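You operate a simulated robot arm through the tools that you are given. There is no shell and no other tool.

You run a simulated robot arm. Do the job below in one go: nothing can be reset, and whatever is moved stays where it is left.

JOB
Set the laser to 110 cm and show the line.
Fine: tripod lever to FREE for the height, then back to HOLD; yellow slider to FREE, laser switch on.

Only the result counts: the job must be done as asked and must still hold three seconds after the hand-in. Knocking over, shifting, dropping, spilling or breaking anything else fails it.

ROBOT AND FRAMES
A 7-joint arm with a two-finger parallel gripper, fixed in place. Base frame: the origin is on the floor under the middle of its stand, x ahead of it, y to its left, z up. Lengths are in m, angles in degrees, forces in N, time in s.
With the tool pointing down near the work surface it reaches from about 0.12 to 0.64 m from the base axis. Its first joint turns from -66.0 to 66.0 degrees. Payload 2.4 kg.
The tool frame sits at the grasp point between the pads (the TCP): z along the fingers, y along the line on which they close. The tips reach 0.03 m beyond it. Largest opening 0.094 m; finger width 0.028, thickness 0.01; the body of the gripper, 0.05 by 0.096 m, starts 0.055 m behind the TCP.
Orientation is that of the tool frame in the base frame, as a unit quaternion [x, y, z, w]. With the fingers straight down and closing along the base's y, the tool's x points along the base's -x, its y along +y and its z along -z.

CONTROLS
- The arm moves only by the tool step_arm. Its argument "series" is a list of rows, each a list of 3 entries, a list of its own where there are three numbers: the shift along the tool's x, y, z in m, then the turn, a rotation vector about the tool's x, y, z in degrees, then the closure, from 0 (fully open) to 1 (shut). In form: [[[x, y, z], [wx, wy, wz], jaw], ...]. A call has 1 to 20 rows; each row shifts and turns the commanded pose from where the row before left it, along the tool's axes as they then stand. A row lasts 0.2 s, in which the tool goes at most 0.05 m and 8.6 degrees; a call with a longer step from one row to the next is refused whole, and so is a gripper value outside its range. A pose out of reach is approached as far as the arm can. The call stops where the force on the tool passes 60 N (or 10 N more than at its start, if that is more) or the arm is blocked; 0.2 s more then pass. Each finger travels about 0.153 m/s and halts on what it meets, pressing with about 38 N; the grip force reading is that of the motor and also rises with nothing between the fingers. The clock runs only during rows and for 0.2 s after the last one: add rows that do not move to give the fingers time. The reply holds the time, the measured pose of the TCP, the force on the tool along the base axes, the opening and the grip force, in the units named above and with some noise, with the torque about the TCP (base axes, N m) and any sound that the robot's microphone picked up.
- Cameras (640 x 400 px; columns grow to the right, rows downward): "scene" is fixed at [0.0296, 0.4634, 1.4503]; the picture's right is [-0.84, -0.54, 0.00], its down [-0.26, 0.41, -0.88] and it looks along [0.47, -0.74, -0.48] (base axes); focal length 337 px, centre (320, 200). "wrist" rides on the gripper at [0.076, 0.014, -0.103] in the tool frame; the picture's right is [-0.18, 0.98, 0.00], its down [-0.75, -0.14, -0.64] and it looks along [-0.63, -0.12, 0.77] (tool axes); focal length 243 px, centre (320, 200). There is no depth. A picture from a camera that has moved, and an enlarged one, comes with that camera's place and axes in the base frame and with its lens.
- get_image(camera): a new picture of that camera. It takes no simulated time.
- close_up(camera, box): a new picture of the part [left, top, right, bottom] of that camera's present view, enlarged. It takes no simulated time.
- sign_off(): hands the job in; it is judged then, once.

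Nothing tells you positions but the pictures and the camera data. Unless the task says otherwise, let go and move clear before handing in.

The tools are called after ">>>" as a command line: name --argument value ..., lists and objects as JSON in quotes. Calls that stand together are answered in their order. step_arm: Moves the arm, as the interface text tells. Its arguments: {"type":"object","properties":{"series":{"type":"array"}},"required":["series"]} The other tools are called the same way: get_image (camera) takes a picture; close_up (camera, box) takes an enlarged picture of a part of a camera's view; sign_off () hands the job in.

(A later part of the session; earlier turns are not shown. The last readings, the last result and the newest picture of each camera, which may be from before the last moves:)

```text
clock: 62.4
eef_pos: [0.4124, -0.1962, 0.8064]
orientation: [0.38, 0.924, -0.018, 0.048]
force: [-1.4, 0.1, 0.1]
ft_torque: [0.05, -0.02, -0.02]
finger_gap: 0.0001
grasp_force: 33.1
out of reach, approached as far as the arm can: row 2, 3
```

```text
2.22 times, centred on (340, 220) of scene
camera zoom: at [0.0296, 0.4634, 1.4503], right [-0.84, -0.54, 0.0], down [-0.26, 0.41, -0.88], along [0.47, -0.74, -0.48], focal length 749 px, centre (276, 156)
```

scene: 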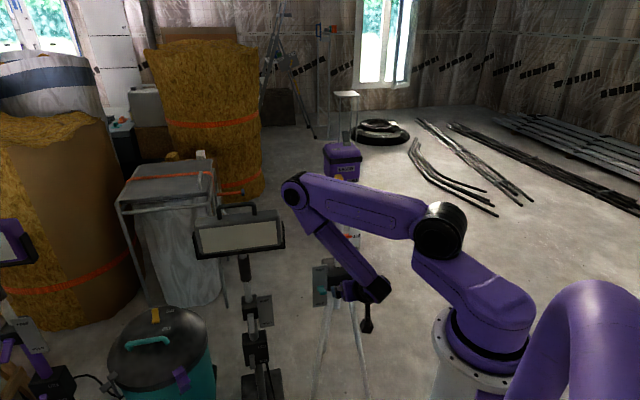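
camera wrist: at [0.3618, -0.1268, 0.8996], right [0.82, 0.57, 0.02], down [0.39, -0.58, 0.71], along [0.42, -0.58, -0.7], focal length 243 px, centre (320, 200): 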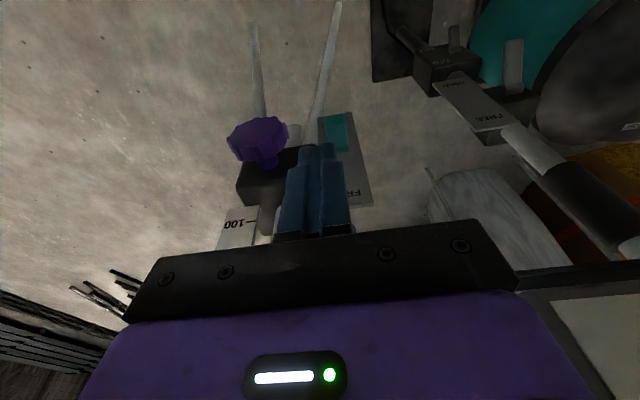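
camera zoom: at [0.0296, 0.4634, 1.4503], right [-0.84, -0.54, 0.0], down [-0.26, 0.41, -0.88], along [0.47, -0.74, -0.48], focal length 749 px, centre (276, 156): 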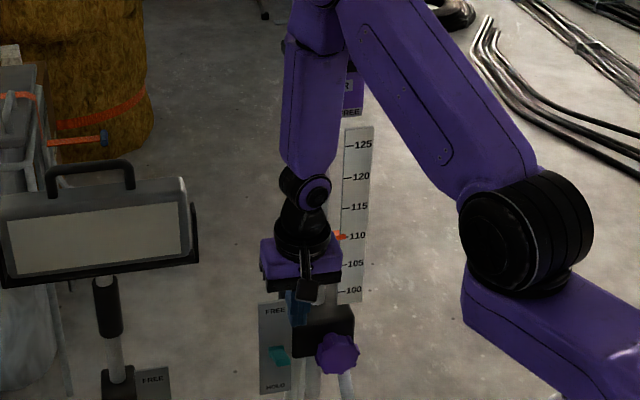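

The arm stopped short at its limit. I'll try a slightly larger tilt and small steps toward the spot above the lever.

>>> step_arm --series '[[[0, 0.007, 0], [0, -4, 0], 1], [[-0.01, 0.006, 0], [0, 0, 0], 1], [[-0.01, 0, 0], [0, 0, 0], 1], [[0, 0, 0], [0, 0, 0], 1]]'

>>> get_image --camera "wrist"

```text
clock: 63.4
eef_pos: [0.4393, -0.2057, 0.8085]
orientation: [0.379, 0.923, -0.029, 0.056]
force: [1.5, -0.6, -0.3]
ft_torque: [-0.03, 0.0, 0.04]
finger_gap: 0.0002
grasp_force: 32.9
out of reach, approached as far as the arm can: row 1, 2
```

```text
taken
camera wrist: at [0.3873, -0.1336, 0.8991], right [0.82, 0.57, 0.01], down [0.38, -0.56, 0.73], along [0.43, -0.6, -0.68], focal length 243 px, centre (320, 200)
```

wrist: 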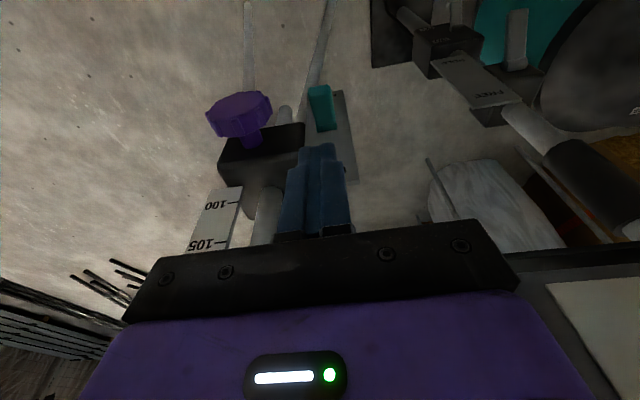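

>>> step_arm --series '[[[0.0063, 0, 0.0295], [0, 0, 0], 1], [[0.0063, 0, 0.0295], [0, 0, 0], 1], [[0, 0, 0], [0, 0, 0], 1]]'

>>> close_up --camera "wrist" --box '[220, 60, 420, 240]'

>>> close_up --camera "scene" --box '[290, 180, 390, 310]'

```text
clock: 64.2
eef_pos: [0.4353, -0.2041, 0.7481]
orientation: [0.38, 0.923, -0.029, 0.057]
force: [0.4, -1.0, -0.3]
ft_torque: [0.0, -0.03, -0.01]
finger_gap: 0.0
grasp_force: 33.1
```

```text
2.22 times, centred on (320, 150) of wrist
camera zoom: at [0.3833, -0.1313, 0.839], right [0.82, 0.57, 0.01], down [0.38, -0.56, 0.73], along [0.43, -0.6, -0.68], focal length 539 px, centre (320, 311)
```

zoom: 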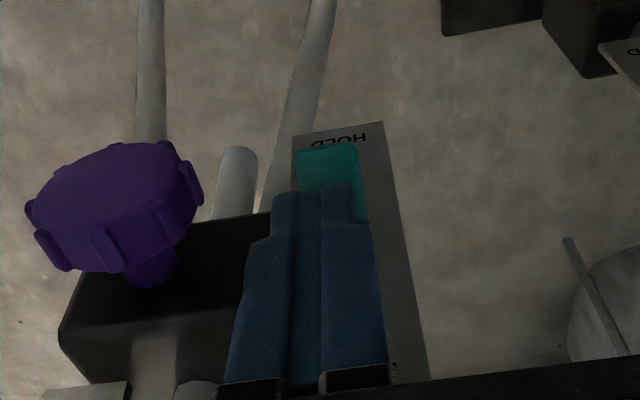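

```text
3.08 times, centred on (340, 245) of scene
camera zoom: at [0.0296, 0.4634, 1.4503], right [-0.84, -0.54, 0.0], down [-0.26, 0.41, -0.88], along [0.47, -0.74, -0.48], focal length 1037 px, centre (258, 62)
```

zoom: 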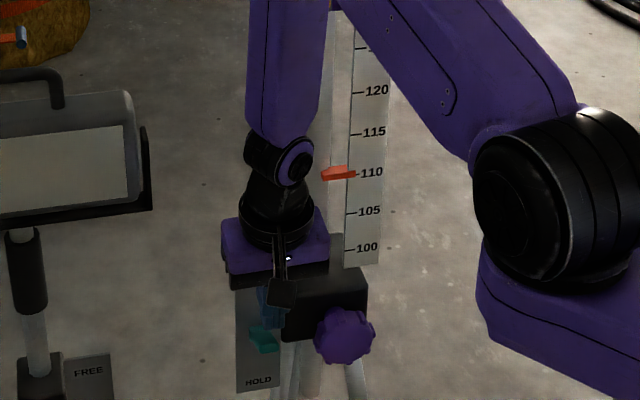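

The fingertips are right above the raised paddle, and the pointer still reads 110. I'll press down in small steps.

>>> step_arm --series '[[[0.0012, 0, 0.0099], [0, 0, 0], 1], [[0.0012, 0, 0.0099], [0, 0, 0], 1], [[0.0012, 0, 0.0099], [0, 0, 0], 1], [[0, 0, 0], [0, 0, 0], 1]]'

```text
clock: 65.2
eef_pos: [0.4366, -0.204, 0.7179]
orientation: [0.379, 0.923, -0.029, 0.057]
force: [-0.4, -0.4, 0.0]
ft_torque: [0.0, 0.01, -0.02]
finger_gap: 0.0
grasp_force: 33.0
```

>>> step_arm --series '[[[0.0012, 0, 0.0099], [0, 0, 0], 1], [[0, 0, 0], [0, 0, 0], 1]]'

>>> close_up --camera "wrist" --box '[220, 60, 420, 240]'

>>> close_up --camera "scene" --box '[300, 240, 370, 310]'

```text
clock: 65.8
eef_pos: [0.4343, -0.2021, 0.7087]
orientation: [0.379, 0.923, -0.029, 0.057]
force: [-1.5, 0.7, 2.4]
ft_torque: [0.05, -0.01, 0.05]
finger_gap: 0.0001
grasp_force: 33.1
```

```text
2.22 times, centred on (320, 150) of wrist
camera zoom: at [0.3827, -0.1303, 0.7995], right [0.82, 0.57, 0.01], down [0.38, -0.56, 0.73], along [0.43, -0.6, -0.68], focal length 539 px, centre (320, 311)
```

zoom: 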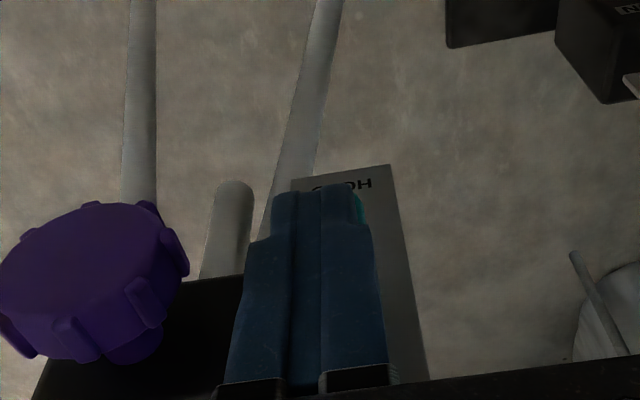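

```text
5.71 times, centred on (335, 275) of scene
camera zoom: at [0.0295, 0.4634, 1.4502], right [-0.84, -0.54, 0.0], down [-0.26, 0.41, -0.88], along [0.47, -0.74, -0.48], focal length 1925 px, centre (234, -229)
```

zoom: 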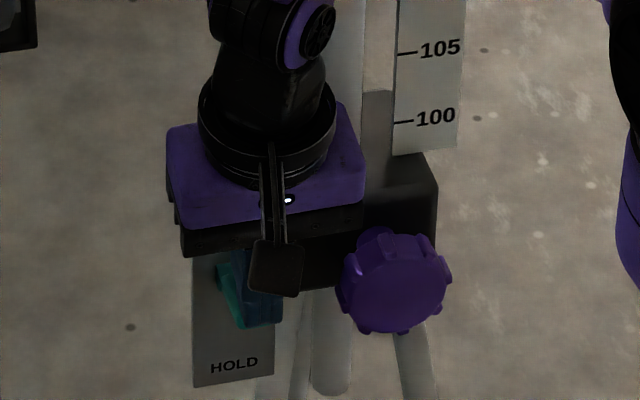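

Contact is starting lightly. I'll continue down.

>>> step_arm --series '[[[0.0012, 0, 0.0099], [0, 0, 0], 1], [[0.0012, 0, 0.0099], [0, 0, 0], 1], [[0, 0, 0], [0, 0, 0], 1]]'

```text
clock: 66.6
eef_pos: [0.4346, -0.2028, 0.6897]
orientation: [0.378, 0.923, -0.03, 0.057]
force: [0.1, -0.2, -0.5]
ft_torque: [-0.02, 0.01, -0.02]
finger_gap: 0.0
grasp_force: 33.0
```

>>> close_up --camera "wrist" --box '[220, 60, 420, 240]'

>>> close_up --camera "scene" --box '[300, 240, 370, 310]'

```text
2.22 times, centred on (320, 150) of wrist
camera zoom: at [0.3832, -0.131, 0.7798], right [0.82, 0.57, 0.01], down [0.38, -0.56, 0.73], along [0.43, -0.6, -0.68], focal length 539 px, centre (320, 311)
```

zoom: 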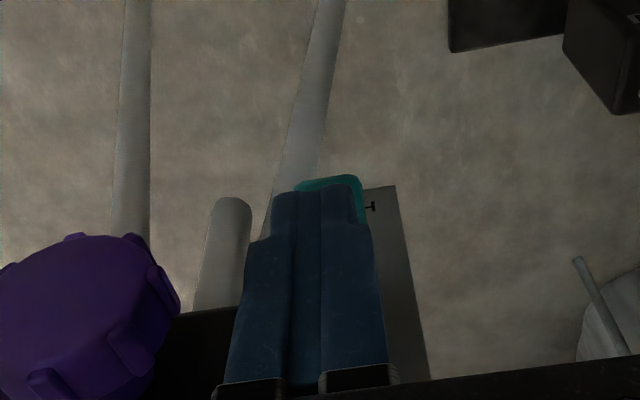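

```text
5.71 times, centred on (335, 275) of scene
camera zoom: at [0.0296, 0.4634, 1.4503], right [-0.84, -0.54, 0.0], down [-0.26, 0.41, -0.88], along [0.47, -0.74, -0.48], focal length 1925 px, centre (234, -229)
```

zoom: 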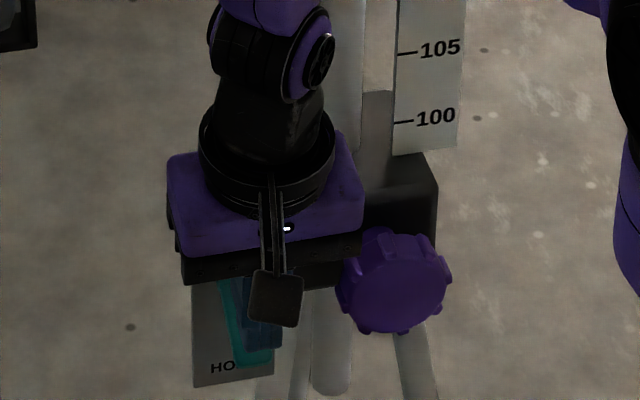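

The lever looks snapped down to HOLD. I'll rise clear and verify.

>>> step_arm --series '[[[-0.0037, 0, -0.0298], [0, 0, 0], 1], [[-0.0037, 0, -0.0298], [0, 0, 0], 1], [[-0.0037, 0, -0.0298], [0, 0, 0], 1], [[-0.0037, 0, -0.0298], [0, 0, 0], 1], [[0.04, 0, -0.01], [0, 0, 0], 1], [[0.04, 0, -0.01], [0, 0, 0], 1], [[0, 0, 0], [0, 0, 0], 1]]'

>>> get_image --camera "wrist"

>>> get_image --camera "scene"

>>> close_up --camera "scene" --box '[300, 140, 390, 310]'

```text
clock: 68.2
eef_pos: [0.387, -0.1557, 0.8196]
orientation: [0.38, 0.923, -0.029, 0.057]
force: [0.4, -1.0, 0.1]
ft_torque: [-0.01, -0.01, 0.02]
finger_gap: 0.0001
grasp_force: 33.2
out of reach, approached as far as the arm can: row 5
```

```text
taken
camera wrist: at [0.3346, -0.0826, 0.9087], right [0.82, 0.57, 0.01], down [0.38, -0.56, 0.73], along [0.42, -0.6, -0.68], focal length 243 px, centre (320, 200)
```

wrist: 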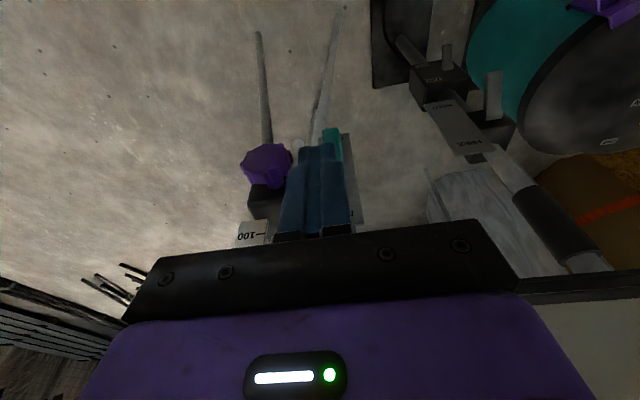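

```text
taken
```

scene: 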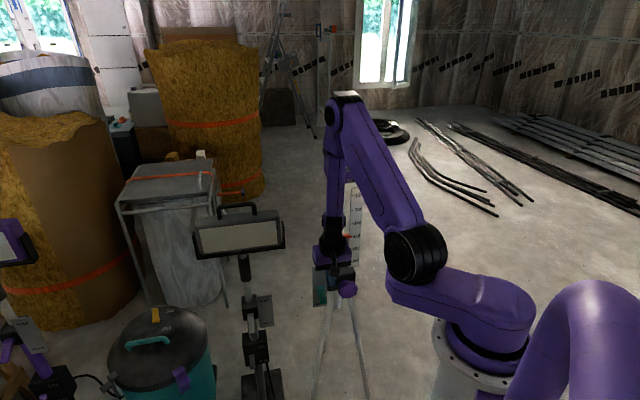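

```text
2.35 times, centred on (345, 225) of scene
camera zoom: at [0.0296, 0.4634, 1.4503], right [-0.84, -0.54, 0.0], down [-0.26, 0.41, -0.88], along [0.47, -0.74, -0.48], focal length 793 px, centre (261, 141)
```

zoom: 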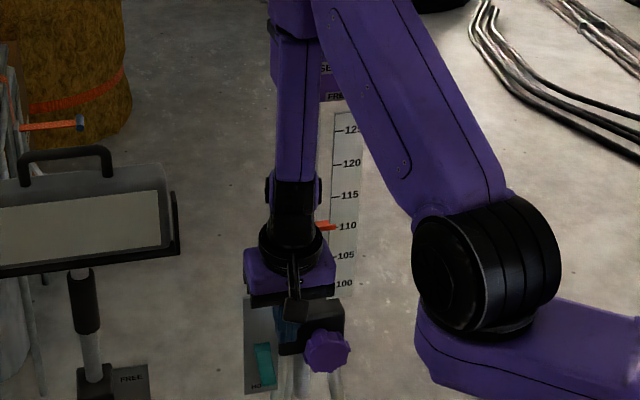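

The lever is at HOLD and the pointer is at 110. Next is the laser head, so I'll back off and rise to see the yellow slider and the switch up close.

>>> step_arm --series '[[[0.042, 0, -0.005], [0, 0, 0], 1], [[0.042, -0.01, -0.005], [0, 0, 0], 1], [[-0.005, -0.01, -0.042], [0, 0, 0], 1], [[-0.005, -0.01, -0.042], [0, 0, 0], 1], [[-0.005, -0.01, -0.042], [0, 0, 0], 1], [[-0.005, -0.01, -0.042], [0, 0, 0], 1], [[-0.005, -0.01, -0.042], [0, 0, 0], 1], [[-0.005, 0, -0.042], [0, 0, 0], 1], [[-0.005, 0, -0.042], [0, 0, 0], 1], [[0, 0, 0], [0, 0, 0], 1]]'

>>> step_arm --series '[[[0, 0, 0], [0, -8, 0], 0], [[0, 0, 0], [0, -8, 0], 0], [[0, 0, 0], [0, -8, 0], 0], [[0, 0, 0], [0, -8, 0], 0], [[0, 0, 0], [0, 0, 0], 0]]'

>>> get_image --camera "wrist"

>>> get_image --camera "scene"

```text
clock: 70.4
eef_pos: [0.2865, -0.1357, 1.1133]
orientation: [0.38, 0.923, -0.028, 0.058]
force: [0.2, 0.1, -0.3]
ft_torque: [-0.01, -0.02, 0.0]
finger_gap: 0.0
grasp_force: 33.2
```

```text
clock: 71.6
eef_pos: [0.2856, -0.1362, 1.1116]
orientation: [0.356, 0.871, -0.133, 0.31]
force: [0.0, 0.3, 0.9]
ft_torque: [-0.03, 0.01, 0.01]
finger_gap: 0.0941
grasp_force: 0.0
```

```text
taken
camera wrist: at [0.2086, -0.0384, 1.1426], right [0.79, 0.6, 0.11], down [0.03, -0.22, 0.98], along [0.61, -0.77, -0.19], focal length 243 px, centre (320, 200)
```

wrist: 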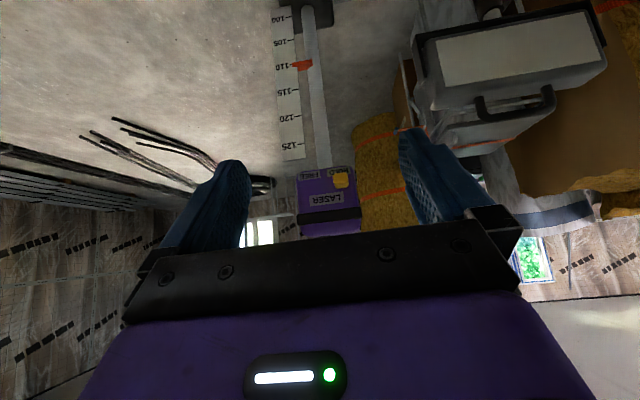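

```text
taken
```

scene: 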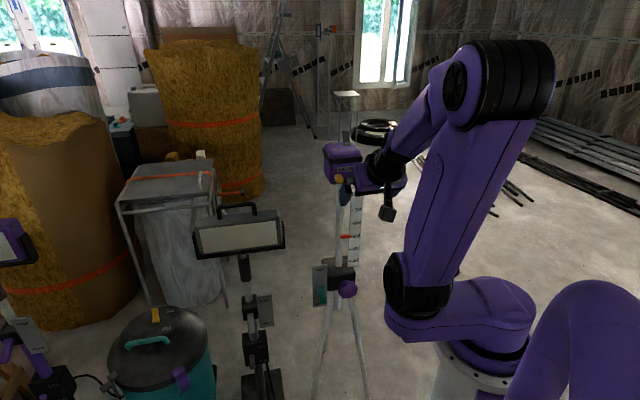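

>>> close_up --camera "wrist" --box '[270, 150, 380, 240]'

>>> close_up --camera "scene" --box '[300, 120, 400, 210]'

>>> close_up --camera "scene" --box '[300, 210, 380, 310]'

```text
4.44 times, centred on (325, 195) of wrist
camera zoom: at [0.2086, -0.0384, 1.1426], right [0.79, 0.6, 0.11], down [0.03, -0.22, 0.98], along [0.61, -0.77, -0.19], focal length 1078 px, centre (298, 222)
```

zoom: 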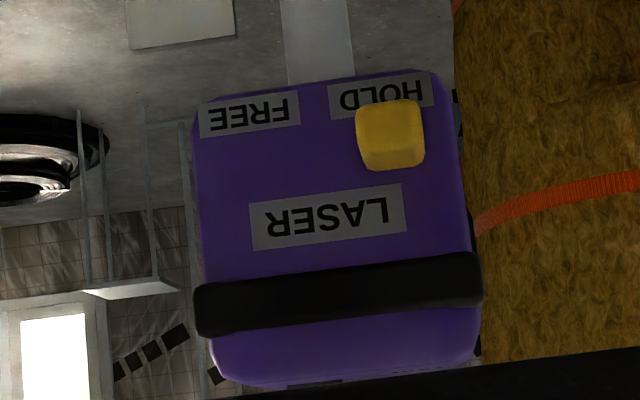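

```text
4.44 times, centred on (350, 165) of scene
camera zoom: at [0.0296, 0.4634, 1.4503], right [-0.84, -0.54, 0.0], down [-0.26, 0.41, -0.88], along [0.47, -0.74, -0.48], focal length 1497 px, centre (187, 356)
```

zoom: 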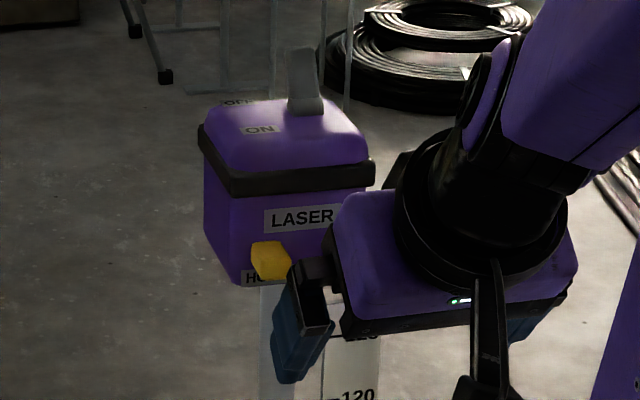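

```text
4.00 times, centred on (340, 260) of scene
camera zoom: at [0.0296, 0.4634, 1.4503], right [-0.84, -0.54, 0.0], down [-0.26, 0.41, -0.88], along [0.47, -0.74, -0.48], focal length 1348 px, centre (240, -40)
```

zoom: 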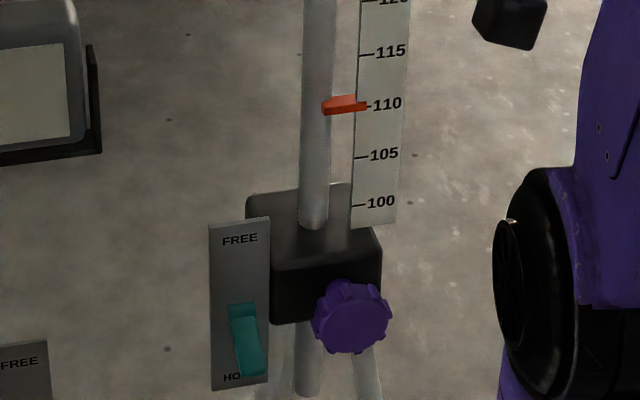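

The lever is confirmed at HOLD, and the pointer still reads 110. The yellow slider is at about e 0.115, z 1.057 on the head's front face. I'll bring closed fingers to its right-hand (HOLD) side.

>>> step_arm --series '[[[-0.0193, 0.0167, 0.0289], [0, 0, 0], 1], [[-0.0193, 0.0167, 0.0289], [0, 0, 0], 1], [[-0.0193, 0.0167, 0.0289], [0, 0, 0], 1], [[0, 0, 0], [0, -8, 0], 1], [[0, 0, 0], [0, -8, 0], 1], [[0, 0, 0], [0, -8, 0], 1], [[0, 0, 0], [0, -6, 0], 1], [[0, 0, 0], [0, 0, 0], 1]]'

>>> get_image --camera "wrist"

>>> get_image --camera "scene"

```text
clock: 73.4
eef_pos: [0.3697, -0.1841, 1.0758]
orientation: [0.362, 0.825, -0.234, 0.365]
force: [-0.3, -0.4, 0.6]
ft_torque: [0.03, -0.01, -0.02]
finger_gap: 0.0
grasp_force: 32.9
out of reach, approached as far as the arm can: row 4, 5, 6, 7
```

```text
taken
camera wrist: at [0.3014, -0.0766, 1.0785], right [0.84, 0.54, 0.02], down [-0.03, 0.01, 1.0], along [0.54, -0.84, 0.02], focal length 243 px, centre (320, 200)
```

wrist: 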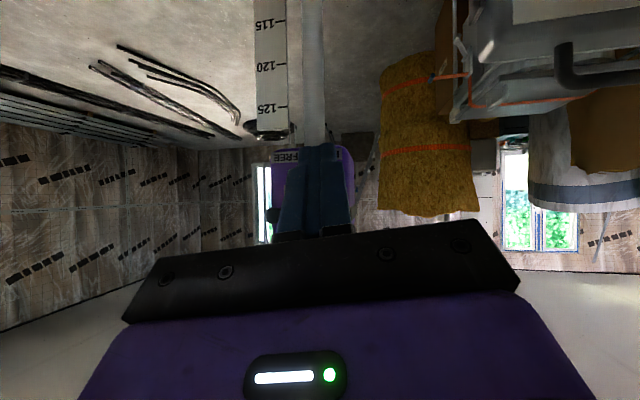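

```text
taken
```

scene: 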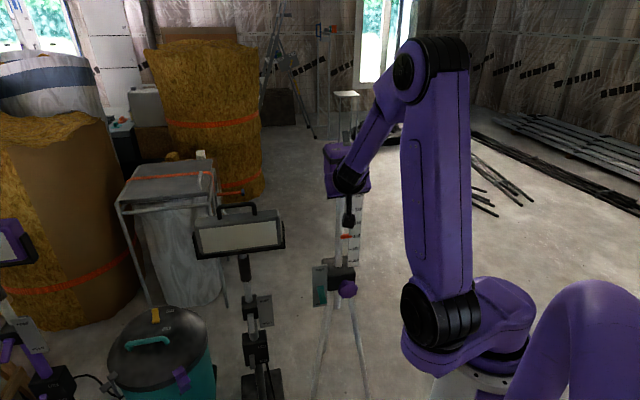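

The steeper tilt isn't reachable here and the wrist got twisted a little. I'll correct back to a clean 45° tilt, which also works for the slider.

>>> step_arm --series '[[[0, 0.008, 0], [-4.45, 2.85, 0.7], 1], [[0, 0.008, 0], [-4.45, 2.85, 0.7], 1], [[0, 0, 0], [0, 0, 0], 1]]'

>>> get_image --camera "wrist"

```text
clock: 74.2
eef_pos: [0.3839, -0.1741, 1.0747]
orientation: [0.354, 0.854, -0.145, 0.353]
force: [0.0, 0.2, 0.2]
ft_torque: [0.0, 0.02, -0.01]
finger_gap: 0.0002
grasp_force: 33.2
```

```text
taken
camera wrist: at [0.3044, -0.0752, 1.0922], right [0.79, 0.6, 0.13], down [-0.04, -0.16, 0.99], along [0.62, -0.78, -0.1], focal length 243 px, centre (320, 200)
```

wrist: 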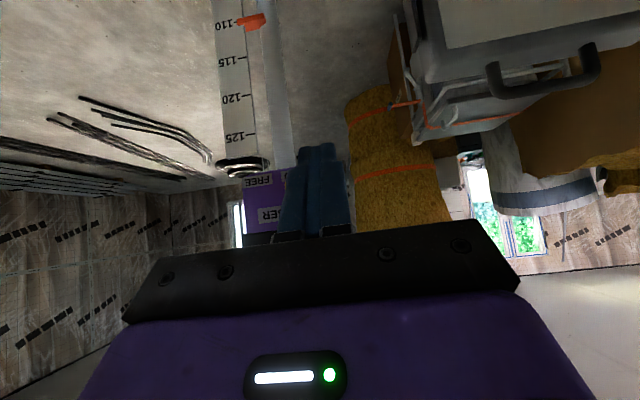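

>>> step_arm --series '[[[-0.0196, 0.0005, 0.0229], [0, 0, 0], 1], [[-0.0196, 0.0005, 0.0229], [0, 0, 0], 1], [[0, 0, 0], [0, 0, 0], 1]]'

>>> get_image --camera "wrist"

>>> close_up --camera "scene" --box '[300, 120, 400, 210]'

```text
clock: 75.0
eef_pos: [0.428, -0.2144, 1.0693]
orientation: [0.353, 0.854, -0.146, 0.353]
force: [-0.5, -0.2, -0.3]
ft_torque: [0.03, -0.03, 0.02]
finger_gap: 0.0
grasp_force: 32.9
```

```text
taken
camera wrist: at [0.3498, -0.1169, 1.0866], right [0.79, 0.6, 0.13], down [-0.04, -0.16, 0.99], along [0.62, -0.78, -0.1], focal length 243 px, centre (320, 200)
```

wrist: 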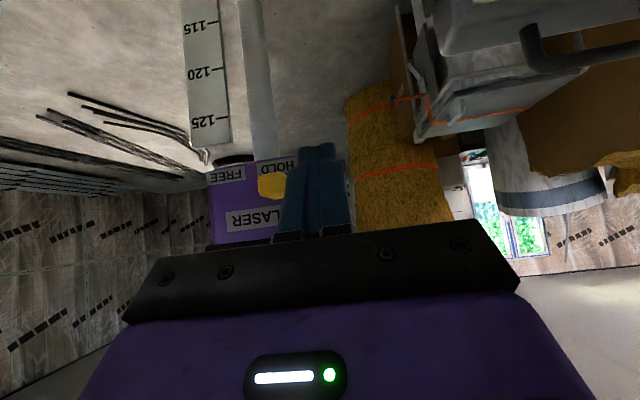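

```text
4.44 times, centred on (350, 165) of scene
camera zoom: at [0.0296, 0.4634, 1.4503], right [-0.84, -0.54, 0.0], down [-0.26, 0.41, -0.88], along [0.47, -0.74, -0.48], focal length 1497 px, centre (187, 356)
```

zoom: 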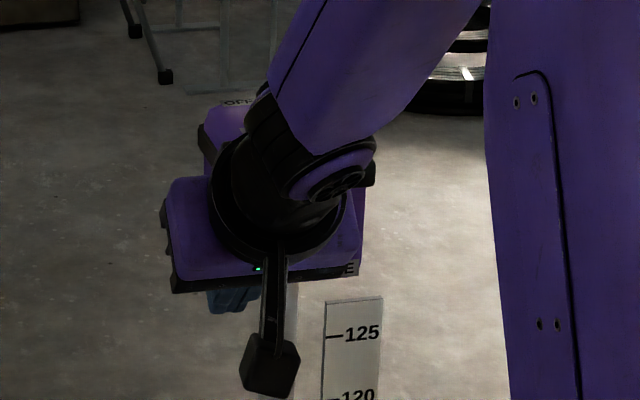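

>>> close_up --camera "wrist" --box '[195, 130, 365, 245]'

```text
3.48 times, centred on (280, 188) of wrist
camera zoom: at [0.3498, -0.1169, 1.0866], right [0.79, 0.6, 0.13], down [-0.04, -0.16, 0.99], along [0.62, -0.78, -0.1], focal length 844 px, centre (459, 244)
```

zoom: 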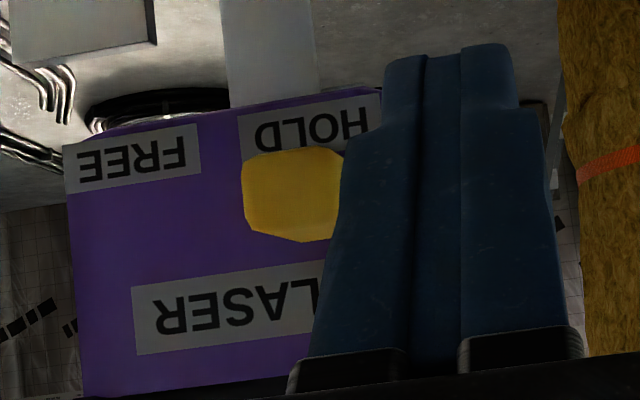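

>>> step_arm --series '[[[-0.0205, 0, 0.0233], [0, 0, 0], 1], [[0, 0, 0], [0, 0, 0], 1]]'

>>> close_up --camera "wrist" --box '[195, 130, 365, 245]'

```text
clock: 75.6
eef_pos: [0.4505, -0.2368, 1.0682]
orientation: [0.353, 0.854, -0.146, 0.353]
force: [0.7, -0.1, -0.5]
ft_torque: [-0.01, 0.03, 0.03]
finger_gap: 0.0001
grasp_force: 33.2
```

```text
3.48 times, centred on (280, 188) of wrist
camera zoom: at [0.371, -0.1376, 1.0846], right [0.79, 0.6, 0.13], down [-0.04, -0.16, 0.99], along [0.62, -0.78, -0.1], focal length 844 px, centre (459, 244)
```

zoom: 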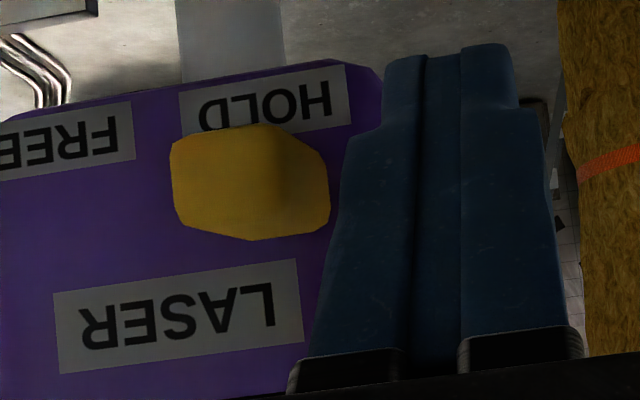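

The fingertips are just right of the slider at the same depth and height. I'll push it left along the face, toward FREE.

>>> step_arm --series '[[[0, -0.01, 0], [0, 0, 0], 1], [[0, -0.01, 0], [0, 0, 0], 1], [[0, -0.01, 0], [0, 0, 0], 1], [[0, 0, 0], [0, 0, 0], 1]]'

>>> close_up --camera "wrist" --box '[195, 130, 365, 245]'

```text
clock: 76.6
eef_pos: [0.423, -0.2617, 1.0674]
orientation: [0.358, 0.852, -0.149, 0.351]
force: [-13.4, 3.0, 1.0]
ft_torque: [-0.08, 0.56, -0.8]
finger_gap: 0.0001
grasp_force: 32.9
```

```text
3.48 times, centred on (280, 188) of wrist
camera zoom: at [0.3451, -0.1617, 1.0847], right [0.79, 0.59, 0.13], down [-0.04, -0.16, 0.99], along [0.61, -0.79, -0.1], focal length 844 px, centre (459, 244)
```

zoom: 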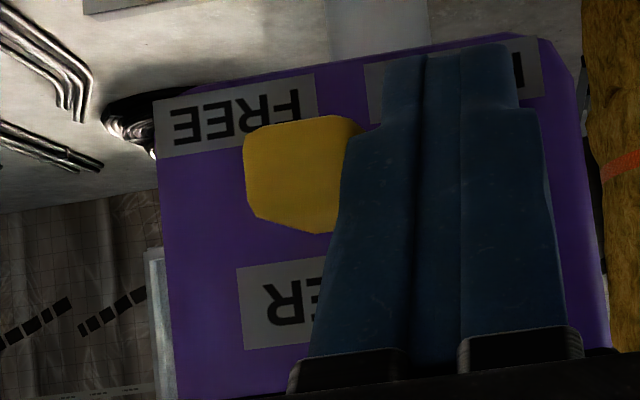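

The slider has moved about halfway. The fingers may be brushing the face, so I'll ease back 3 mm and keep pushing.

>>> step_arm --series '[[[0.0021, 0, -0.0021], [0, 0, 0], 1], [[0, -0.008, 0], [0, 0, 0], 1], [[0, -0.008, 0], [0, 0, 0], 1], [[0, 0, 0], [0, 0, 0], 1]]'

>>> close_up --camera "wrist" --box '[195, 130, 365, 245]'

>>> get_image --camera "scene"

```text
clock: 77.6
eef_pos: [0.4138, -0.2686, 1.0687]
orientation: [0.354, 0.854, -0.146, 0.353]
force: [0.1, 0.6, -0.5]
ft_torque: [0.03, 0.01, 0.01]
finger_gap: 0.0001
grasp_force: 32.8
```

```text
3.48 times, centred on (280, 188) of wrist
camera zoom: at [0.334, -0.1696, 1.0857], right [0.79, 0.6, 0.13], down [-0.04, -0.16, 0.99], along [0.62, -0.78, -0.1], focal length 844 px, centre (459, 244)
```

zoom: 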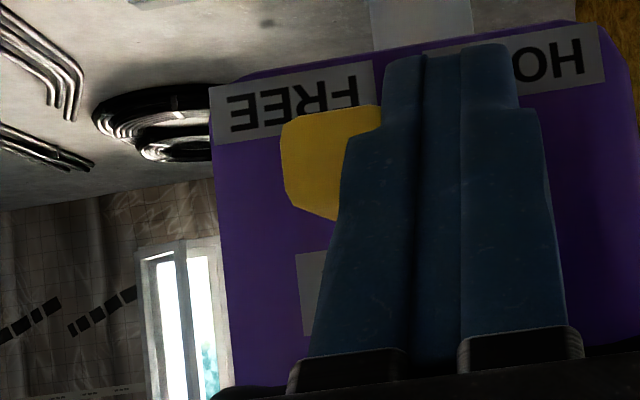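

```text
taken
```

scene: 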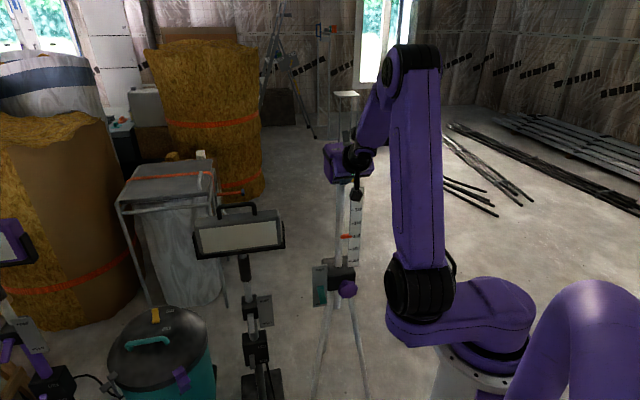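

>>> step_arm --series '[[[0, -0.006, 0], [0, 0, 0], 1], [[0, -0.006, 0], [0, 0, 0], 1], [[0, 0, 0], [0, 0, 0], 1]]'

>>> close_up --camera "wrist" --box '[195, 130, 365, 245]'

```text
clock: 78.4
eef_pos: [0.4048, -0.2771, 1.0687]
orientation: [0.355, 0.853, -0.147, 0.353]
force: [0.6, 0.8, -0.5]
ft_torque: [0.01, 0.02, 0.01]
finger_gap: 0.0
grasp_force: 32.8
```

```text
3.48 times, centred on (280, 188) of wrist
camera zoom: at [0.3252, -0.1783, 1.0858], right [0.79, 0.6, 0.13], down [-0.04, -0.16, 0.99], along [0.61, -0.78, -0.1], focal length 844 px, centre (459, 244)
```

zoom: 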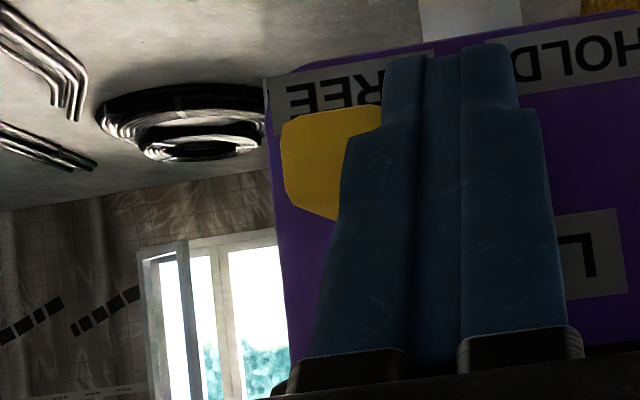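

>>> step_arm --series '[[[0, -0.004, 0], [0, 0, 0], 1], [[0, 0, 0], [0, 0, 0], 1]]'

>>> close_up --camera "wrist" --box '[195, 130, 365, 245]'

```text
clock: 79.0
eef_pos: [0.4019, -0.2791, 1.0694]
orientation: [0.353, 0.854, -0.145, 0.353]
force: [6.3, 1.8, -1.6]
ft_torque: [0.03, -0.06, 0.09]
finger_gap: 0.0
grasp_force: 33.2
```

```text
3.48 times, centred on (280, 188) of wrist
camera zoom: at [0.3228, -0.1803, 1.086], right [0.79, 0.6, 0.13], down [-0.04, -0.16, 0.99], along [0.62, -0.78, -0.1], focal length 844 px, centre (459, 244)
```

zoom: 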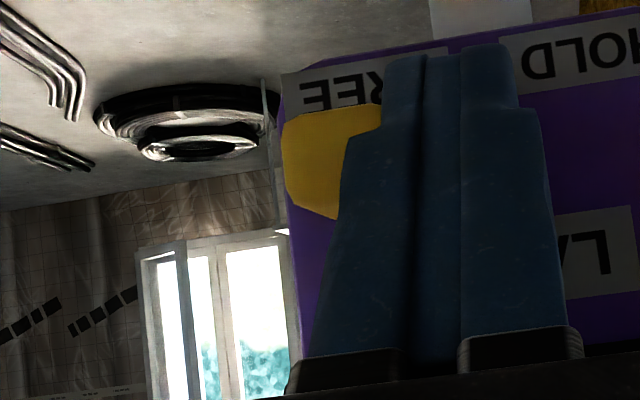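

Force is building at about 6 N, so the slider is at its end stop under FREE. I'll back away and verify.

>>> step_arm --series '[[[0, 0.004, 0], [0, 0, 0], 1], [[0.02, 0, -0.02], [0, 0, 0], 1], [[0.025, 0, -0.025], [0, 0, 0], 1], [[0.025, 0.01, -0.025], [0, 0, 0], 1], [[0, 0, 0], [0, 0, 0], 0], [[0, 0, 0], [0, 0, 0], 0]]'

>>> get_image --camera "wrist"

>>> get_image --camera "scene"

```text
clock: 80.4
eef_pos: [0.3403, -0.1997, 1.0668]
orientation: [0.354, 0.854, -0.146, 0.353]
force: [0.7, 0.5, 1.2]
ft_torque: [-0.01, 0.01, 0.01]
finger_gap: 0.0941
grasp_force: 0.0
```

```text
taken
camera wrist: at [0.2616, -0.1011, 1.0843], right [0.79, 0.6, 0.13], down [-0.04, -0.16, 0.99], along [0.61, -0.78, -0.1], focal length 243 px, centre (320, 200)
```

wrist: 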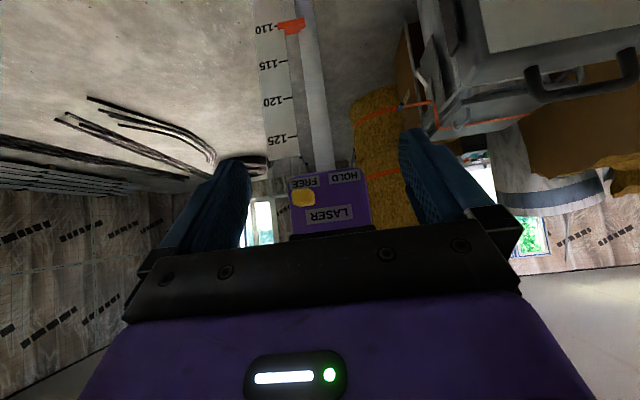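

```text
taken
```

scene: 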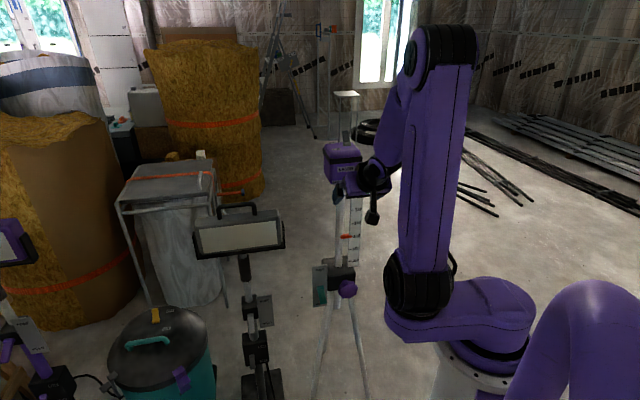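

>>> close_up --camera "wrist" --box '[270, 150, 390, 240]'

>>> close_up --camera "wrist" --box '[240, 10, 340, 160]'

>>> close_up --camera "scene" --box '[300, 120, 400, 320]'

```text
4.44 times, centred on (330, 195) of wrist
camera zoom: at [0.2616, -0.1011, 1.0843], right [0.79, 0.6, 0.13], down [-0.04, -0.16, 0.99], along [0.61, -0.78, -0.1], focal length 1078 px, centre (276, 222)
```

zoom: 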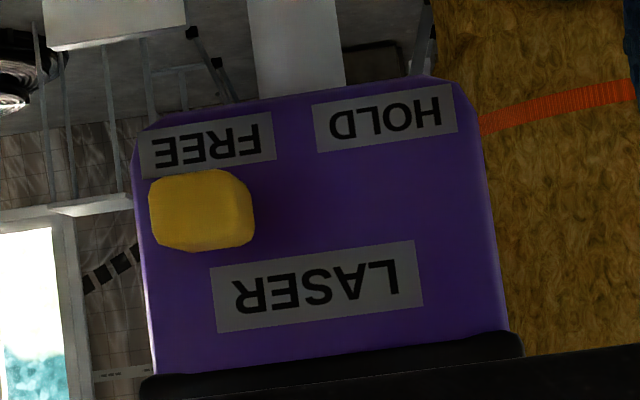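

```text
2.67 times, centred on (290, 85) of wrist
camera zoom: at [0.2616, -0.1011, 1.0843], right [0.79, 0.6, 0.13], down [-0.04, -0.16, 0.99], along [0.61, -0.78, -0.1], focal length 647 px, centre (400, 507)
```

zoom: 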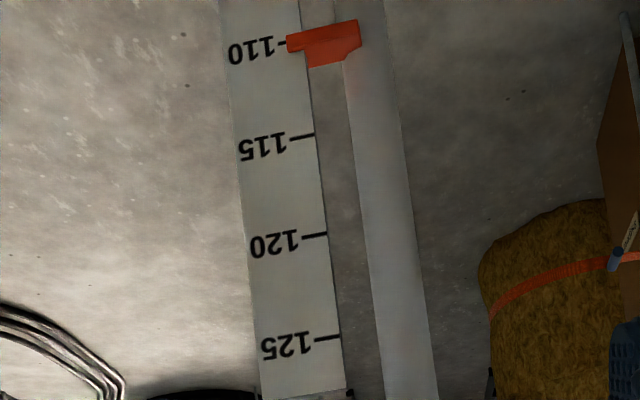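

```text
2.00 times, centred on (350, 220) of scene
camera zoom: at [0.0296, 0.4634, 1.4503], right [-0.84, -0.54, 0.0], down [-0.26, 0.41, -0.88], along [0.47, -0.74, -0.48], focal length 674 px, centre (260, 160)
```

zoom: 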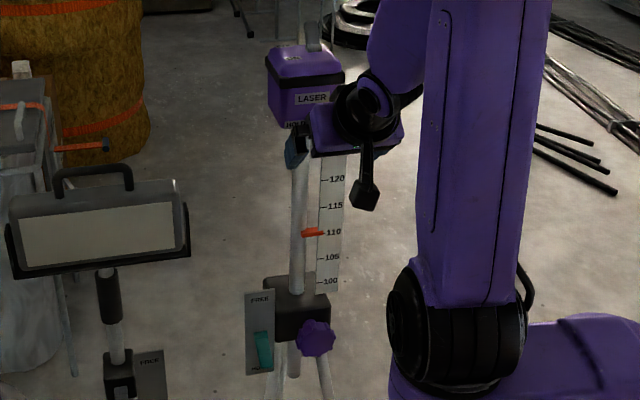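

The slider is fully at FREE, the pointer is at 110 and the lever is at HOLD. The last control is the switch on top of the head, so I'll rise and look down at it.

>>> step_arm --series '[[[-0.0283, 0, -0.0283], [0, 0, 0], 0], [[-0.0283, 0, -0.0283], [0, 0, 0], 0], [[-0.0283, 0, -0.0283], [0, 0, 0], 0], [[-0.0283, 0, -0.0283], [0, 0, 0], 0], [[-0.0283, 0, -0.0283], [0, 0, 0], 0], [[0, 0, 0], [0, 7.5, 0], 0], [[0, 0, 0], [0, 7.5, 0], 0], [[0, 0, 0], [0, 7.5, 0], 0], [[0, 0, 0], [0, 7.5, 0], 0], [[0, 0, 0], [0, 7.5, 0], 0], [[0, 0, 0], [0, 7.5, 0], 0], [[-0.02, -0.01, 0], [0, 0, 0], 0], [[-0.02, -0.01, 0], [0, 0, 0], 0], [[0, 0, 0], [0, 0, 0], 0]]'

>>> get_image --camera "wrist"

>>> close_up --camera "scene" --box '[300, 100, 400, 210]'

```text
clock: 83.4
eef_pos: [0.2533, -0.3093, 1.1968]
orientation: [0.376, 0.905, -0.056, 0.19]
force: [0.4, -0.3, -0.2]
ft_torque: [0.02, -0.02, 0.0]
finger_gap: 0.094
grasp_force: 0.2
out of reach, approached as far as the arm can: row 1, 2, 4, 5, 6, 7, 8, 9, 10, 11, 13
```

```text
taken
camera wrist: at [0.1837, -0.2242, 1.2615], right [0.81, 0.58, 0.11], down [0.19, -0.44, 0.88], along [0.55, -0.69, -0.47], focal length 243 px, centre (320, 200)
```

wrist: 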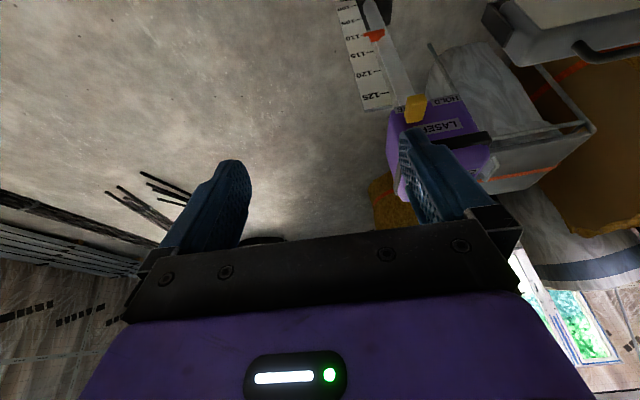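

```text
3.64 times, centred on (350, 155) of scene
camera zoom: at [0.0296, 0.4634, 1.4503], right [-0.84, -0.54, 0.0], down [-0.26, 0.41, -0.88], along [0.47, -0.74, -0.48], focal length 1225 px, centre (211, 364)
```

zoom: 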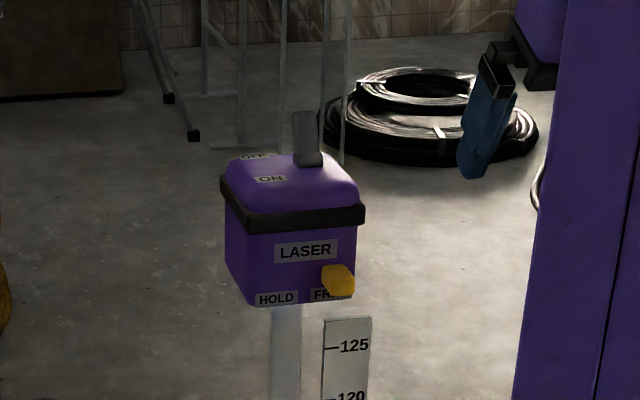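

The arm folded in too close to its base and drifted sideways, but it touched nothing and the laser head is undisturbed. I'll straighten the tool to point down and come back over in front of the head at a safer distance.

>>> step_arm --series '[[[0, 0, 0], [0.8, 7.57, 0], 0], [[0, 0, 0], [0.8, 7.57, 0], 0], [[0, 0, 0], [0.8, 7.57, 0], 0], [[0, 0, 0], [0, 0, 0], 0]]'

>>> get_image --camera "scene"

```text
clock: 84.4
eef_pos: [0.2533, -0.3087, 1.197]
orientation: [0.378, 0.904, -0.057, 0.19]
force: [0.6, -0.4, -0.1]
ft_torque: [-0.01, -0.01, 0.0]
finger_gap: 0.0939
grasp_force: 0.1
out of reach, approached as far as the arm can: row 1, 2, 3
```

```text
taken
```

scene: 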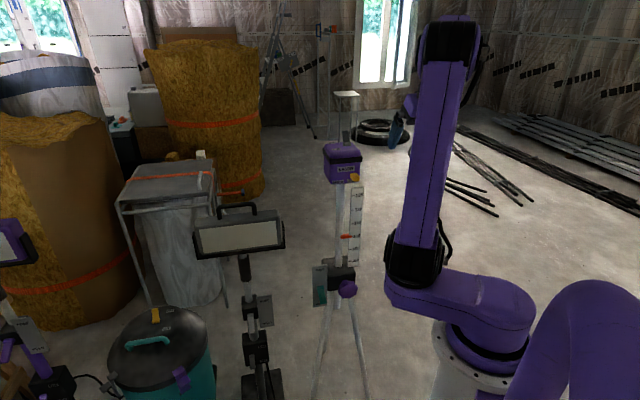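

>>> step_arm --series '[[[0, 0.035, 0], [0, 0, 0], 0], [[0, 0.035, 0], [0, 0, 0], 0], [[0, 0.03, 0], [0, 0, 0], 0], [[0, 0, 0], [0, 0, 0], 0]]'

>>> get_image --camera "wrist"

>>> get_image --camera "scene"

```text
clock: 85.4
eef_pos: [0.2581, -0.2539, 1.1713]
orientation: [0.377, 0.904, -0.056, 0.191]
force: [-0.2, 0.3, -0.2]
ft_torque: [-0.03, 0.0, 0.02]
finger_gap: 0.0941
grasp_force: 0.1
out of reach, approached as far as the arm can: row 1, 2, 3
```

```text
taken
camera wrist: at [0.1877, -0.1691, 1.2359], right [0.81, 0.58, 0.11], down [0.19, -0.44, 0.88], along [0.55, -0.69, -0.47], focal length 243 px, centre (320, 200)
```

wrist: 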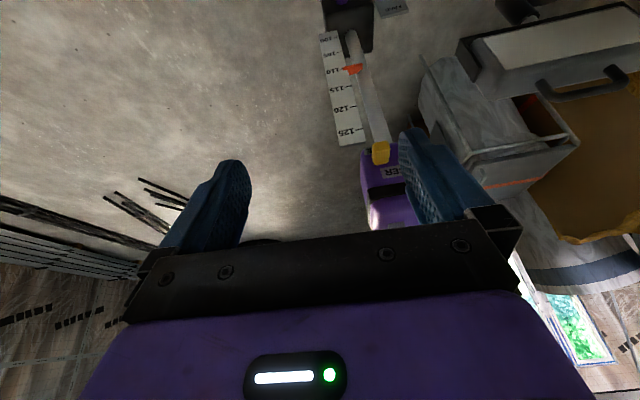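

```text
taken
```

scene: 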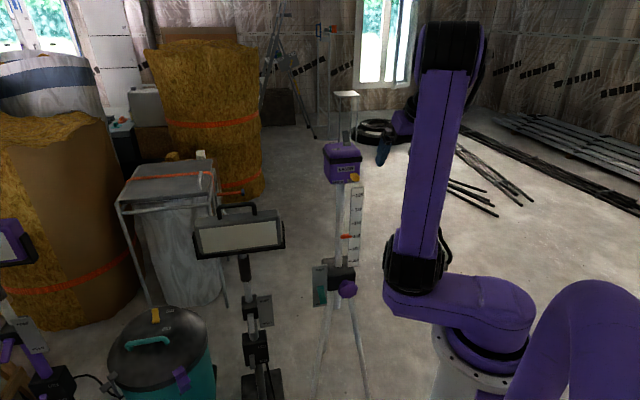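

The elbow is fully folded, so I need to extend outward. I'll move toward the head while staying well short of it, then rise.

>>> step_arm --series '[[[-0.0276, 0, 0.0117], [0, 0, 0], 0], [[-0.0276, 0, 0.0117], [0, 0, 0], 0], [[-0.0117, 0, -0.0276], [0, 0, 0], 0], [[-0.0117, 0, -0.0276], [0, 0, 0], 0], [[-0.0117, 0.01, -0.0276], [0, 0, 0], 0], [[0, 0, 0], [0, 0, 0], 0]]'

>>> get_image --camera "scene"

```text
clock: 86.8
eef_pos: [0.2378, -0.3032, 1.2345]
orientation: [0.377, 0.905, -0.057, 0.19]
force: [-0.1, -0.2, 0.0]
ft_torque: [-0.02, 0.02, -0.01]
finger_gap: 0.0938
grasp_force: 0.2
out of reach, approached as far as the arm can: row 1, 2, 3, 4, 5
```

```text
taken
```

scene: 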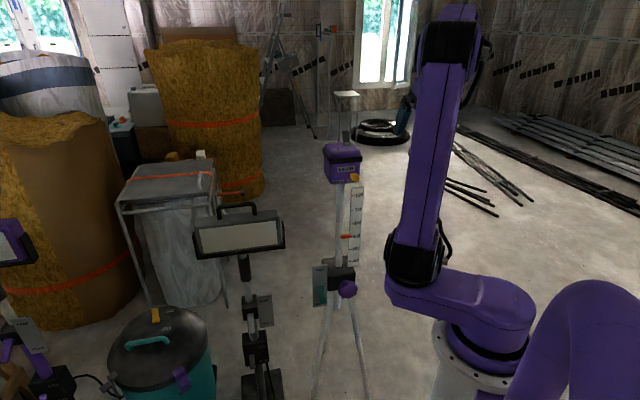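

The arm is still against a joint limit in this posture. I'll go back down toward the earlier, well-behaved posture and approach differently from there.

>>> step_arm --series '[[[0.0117, 0, 0.0276], [0, 0, 0], 0.5], [[0.0117, 0, 0.0276], [0, 0, 0], 0.5], [[0.0117, 0, 0.0276], [0, 0, 0], 0.5], [[0.0117, 0, 0.0276], [0, 0, 0], 0.5], [[0.0117, 0, 0.0276], [0, 0, 0], 0.5], [[0.0117, 0, 0.0276], [0, 0, 0], 0.5], [[0, 0, 0], [0, 0, 0], 0.5]]'

>>> get_image --camera "scene"

```text
clock: 88.4
eef_pos: [0.2447, -0.2979, 1.0521]
orientation: [0.377, 0.905, -0.058, 0.19]
force: [-0.1, 0.4, 0.5]
ft_torque: [0.02, 0.0, 0.01]
finger_gap: 0.0472
grasp_force: 0.1
```

```text
taken
```

scene: 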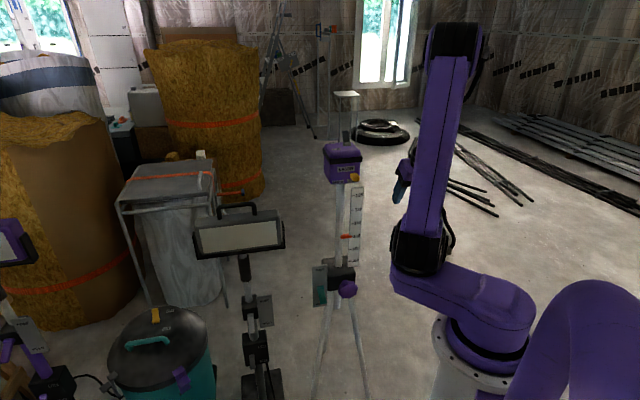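

>>> step_arm --series '[[[0, 0.04, 0], [0, 0, 0], 0.5], [[0, 0.04, 0], [0, 0, 0], 0.5], [[0, 0.04, 0], [0, 0, 0], 0.5], [[0, 0.03, 0], [0, 0, 0], 0.5], [[0, 0, 0], [0, 0, 0], 0.5]]'

>>> step_arm --series '[[[0, 0, 0], [0.8, 7.57, 0], 0.5], [[0, 0, 0], [0.8, 7.57, 0], 0.5], [[0, 0, 0], [0.8, 7.57, 0], 0.5], [[0, 0, 0], [0, 0, 0], 0.5]]'

>>> get_image --camera "scene"

```text
clock: 89.6
eef_pos: [0.3355, -0.1971, 1.0404]
orientation: [0.377, 0.905, -0.056, 0.19]
force: [-0.1, 0.5, -0.5]
ft_torque: [0.02, 0.0, 0.0]
finger_gap: 0.0468
grasp_force: 0.0
out of reach, approached as far as the arm can: row 4
```

```text
clock: 90.6
eef_pos: [0.3063, -0.2159, 0.9705]
orientation: [0.384, 0.919, -0.009, 0.093]
force: [0.4, -0.3, 0.6]
ft_torque: [-0.01, 0.04, -0.04]
finger_gap: 0.047
grasp_force: 0.1
out of reach, approached as far as the arm can: row 1, 2, 3
```

```text
taken
```

scene: 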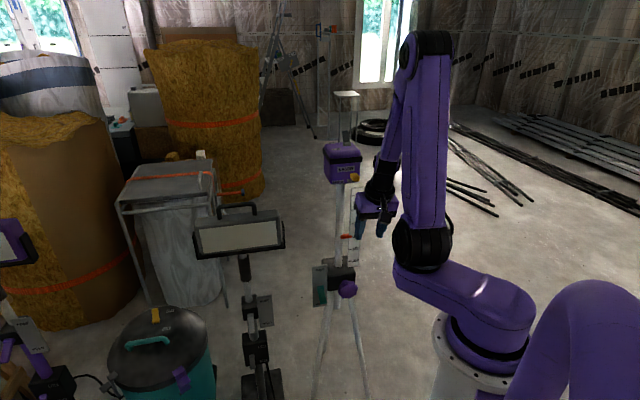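

>>> step_arm --series '[[[0.0033, 0.02, 0.03], [0, 0, 0], 0.5], [[0.0033, 0.02, 0.03], [0, 0, 0], 0.5], [[0.0033, 0.02, 0.03], [0, 0, 0], 0.5], [[0.0033, 0.02, 0.03], [0, 0, 0], 0.5], [[0.0033, 0.02, 0.03], [0, 0, 0], 0.5], [[0, 0, 0], [0, 0, 0], 0.5]]'

>>> get_image --camera "scene"

```text
clock: 92.0
eef_pos: [0.3922, -0.1469, 0.8274]
orientation: [0.383, 0.919, -0.009, 0.093]
force: [-0.5, 0.1, 1.3]
ft_torque: [-0.01, -0.03, 0.02]
finger_gap: 0.0469
grasp_force: 0.1
```

```text
taken
```

scene: 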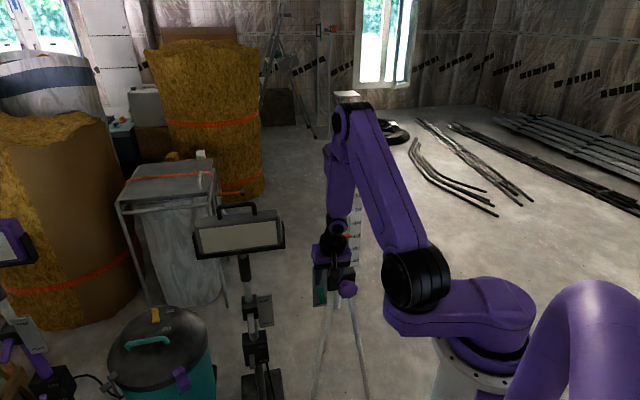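

That posture is good again, with no limits flagged. I'll back off slightly and rise straight up to above head height.

>>> step_arm --series '[[[0.0246, 0, -0.0046], [0, 0, 0], 0.5], [[0.0246, 0, -0.0046], [0, 0, 0], 0.5], [[-0.0073, 0, -0.0393], [0, 0, 0], 0.5], [[-0.0073, 0, -0.0393], [0, 0, 0], 0.5], [[-0.0073, 0, -0.0393], [0, 0, 0], 0.5], [[-0.0073, 0, -0.0393], [0, 0, 0], 0.5], [[-0.0073, 0, -0.0393], [0, 0, 0], 0.5], [[-0.0073, 0, -0.0393], [0, 0, 0], 0.5], [[-0.0073, 0, -0.0393], [0, 0, 0], 0.5], [[0, 0, 0], [0, 0, 0], 0.5]]'

>>> get_image --camera "scene"

```text
clock: 94.2
eef_pos: [0.343, -0.1248, 1.1042]
orientation: [0.384, 0.919, -0.009, 0.093]
force: [0.3, -0.2, -0.1]
ft_torque: [0.0, -0.02, 0.03]
finger_gap: 0.0469
grasp_force: 0.0
out of reach, approached as far as the arm can: row 5
```

```text
taken
```

scene: 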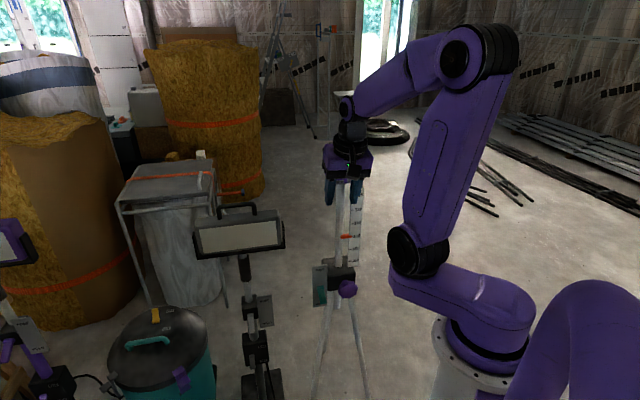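

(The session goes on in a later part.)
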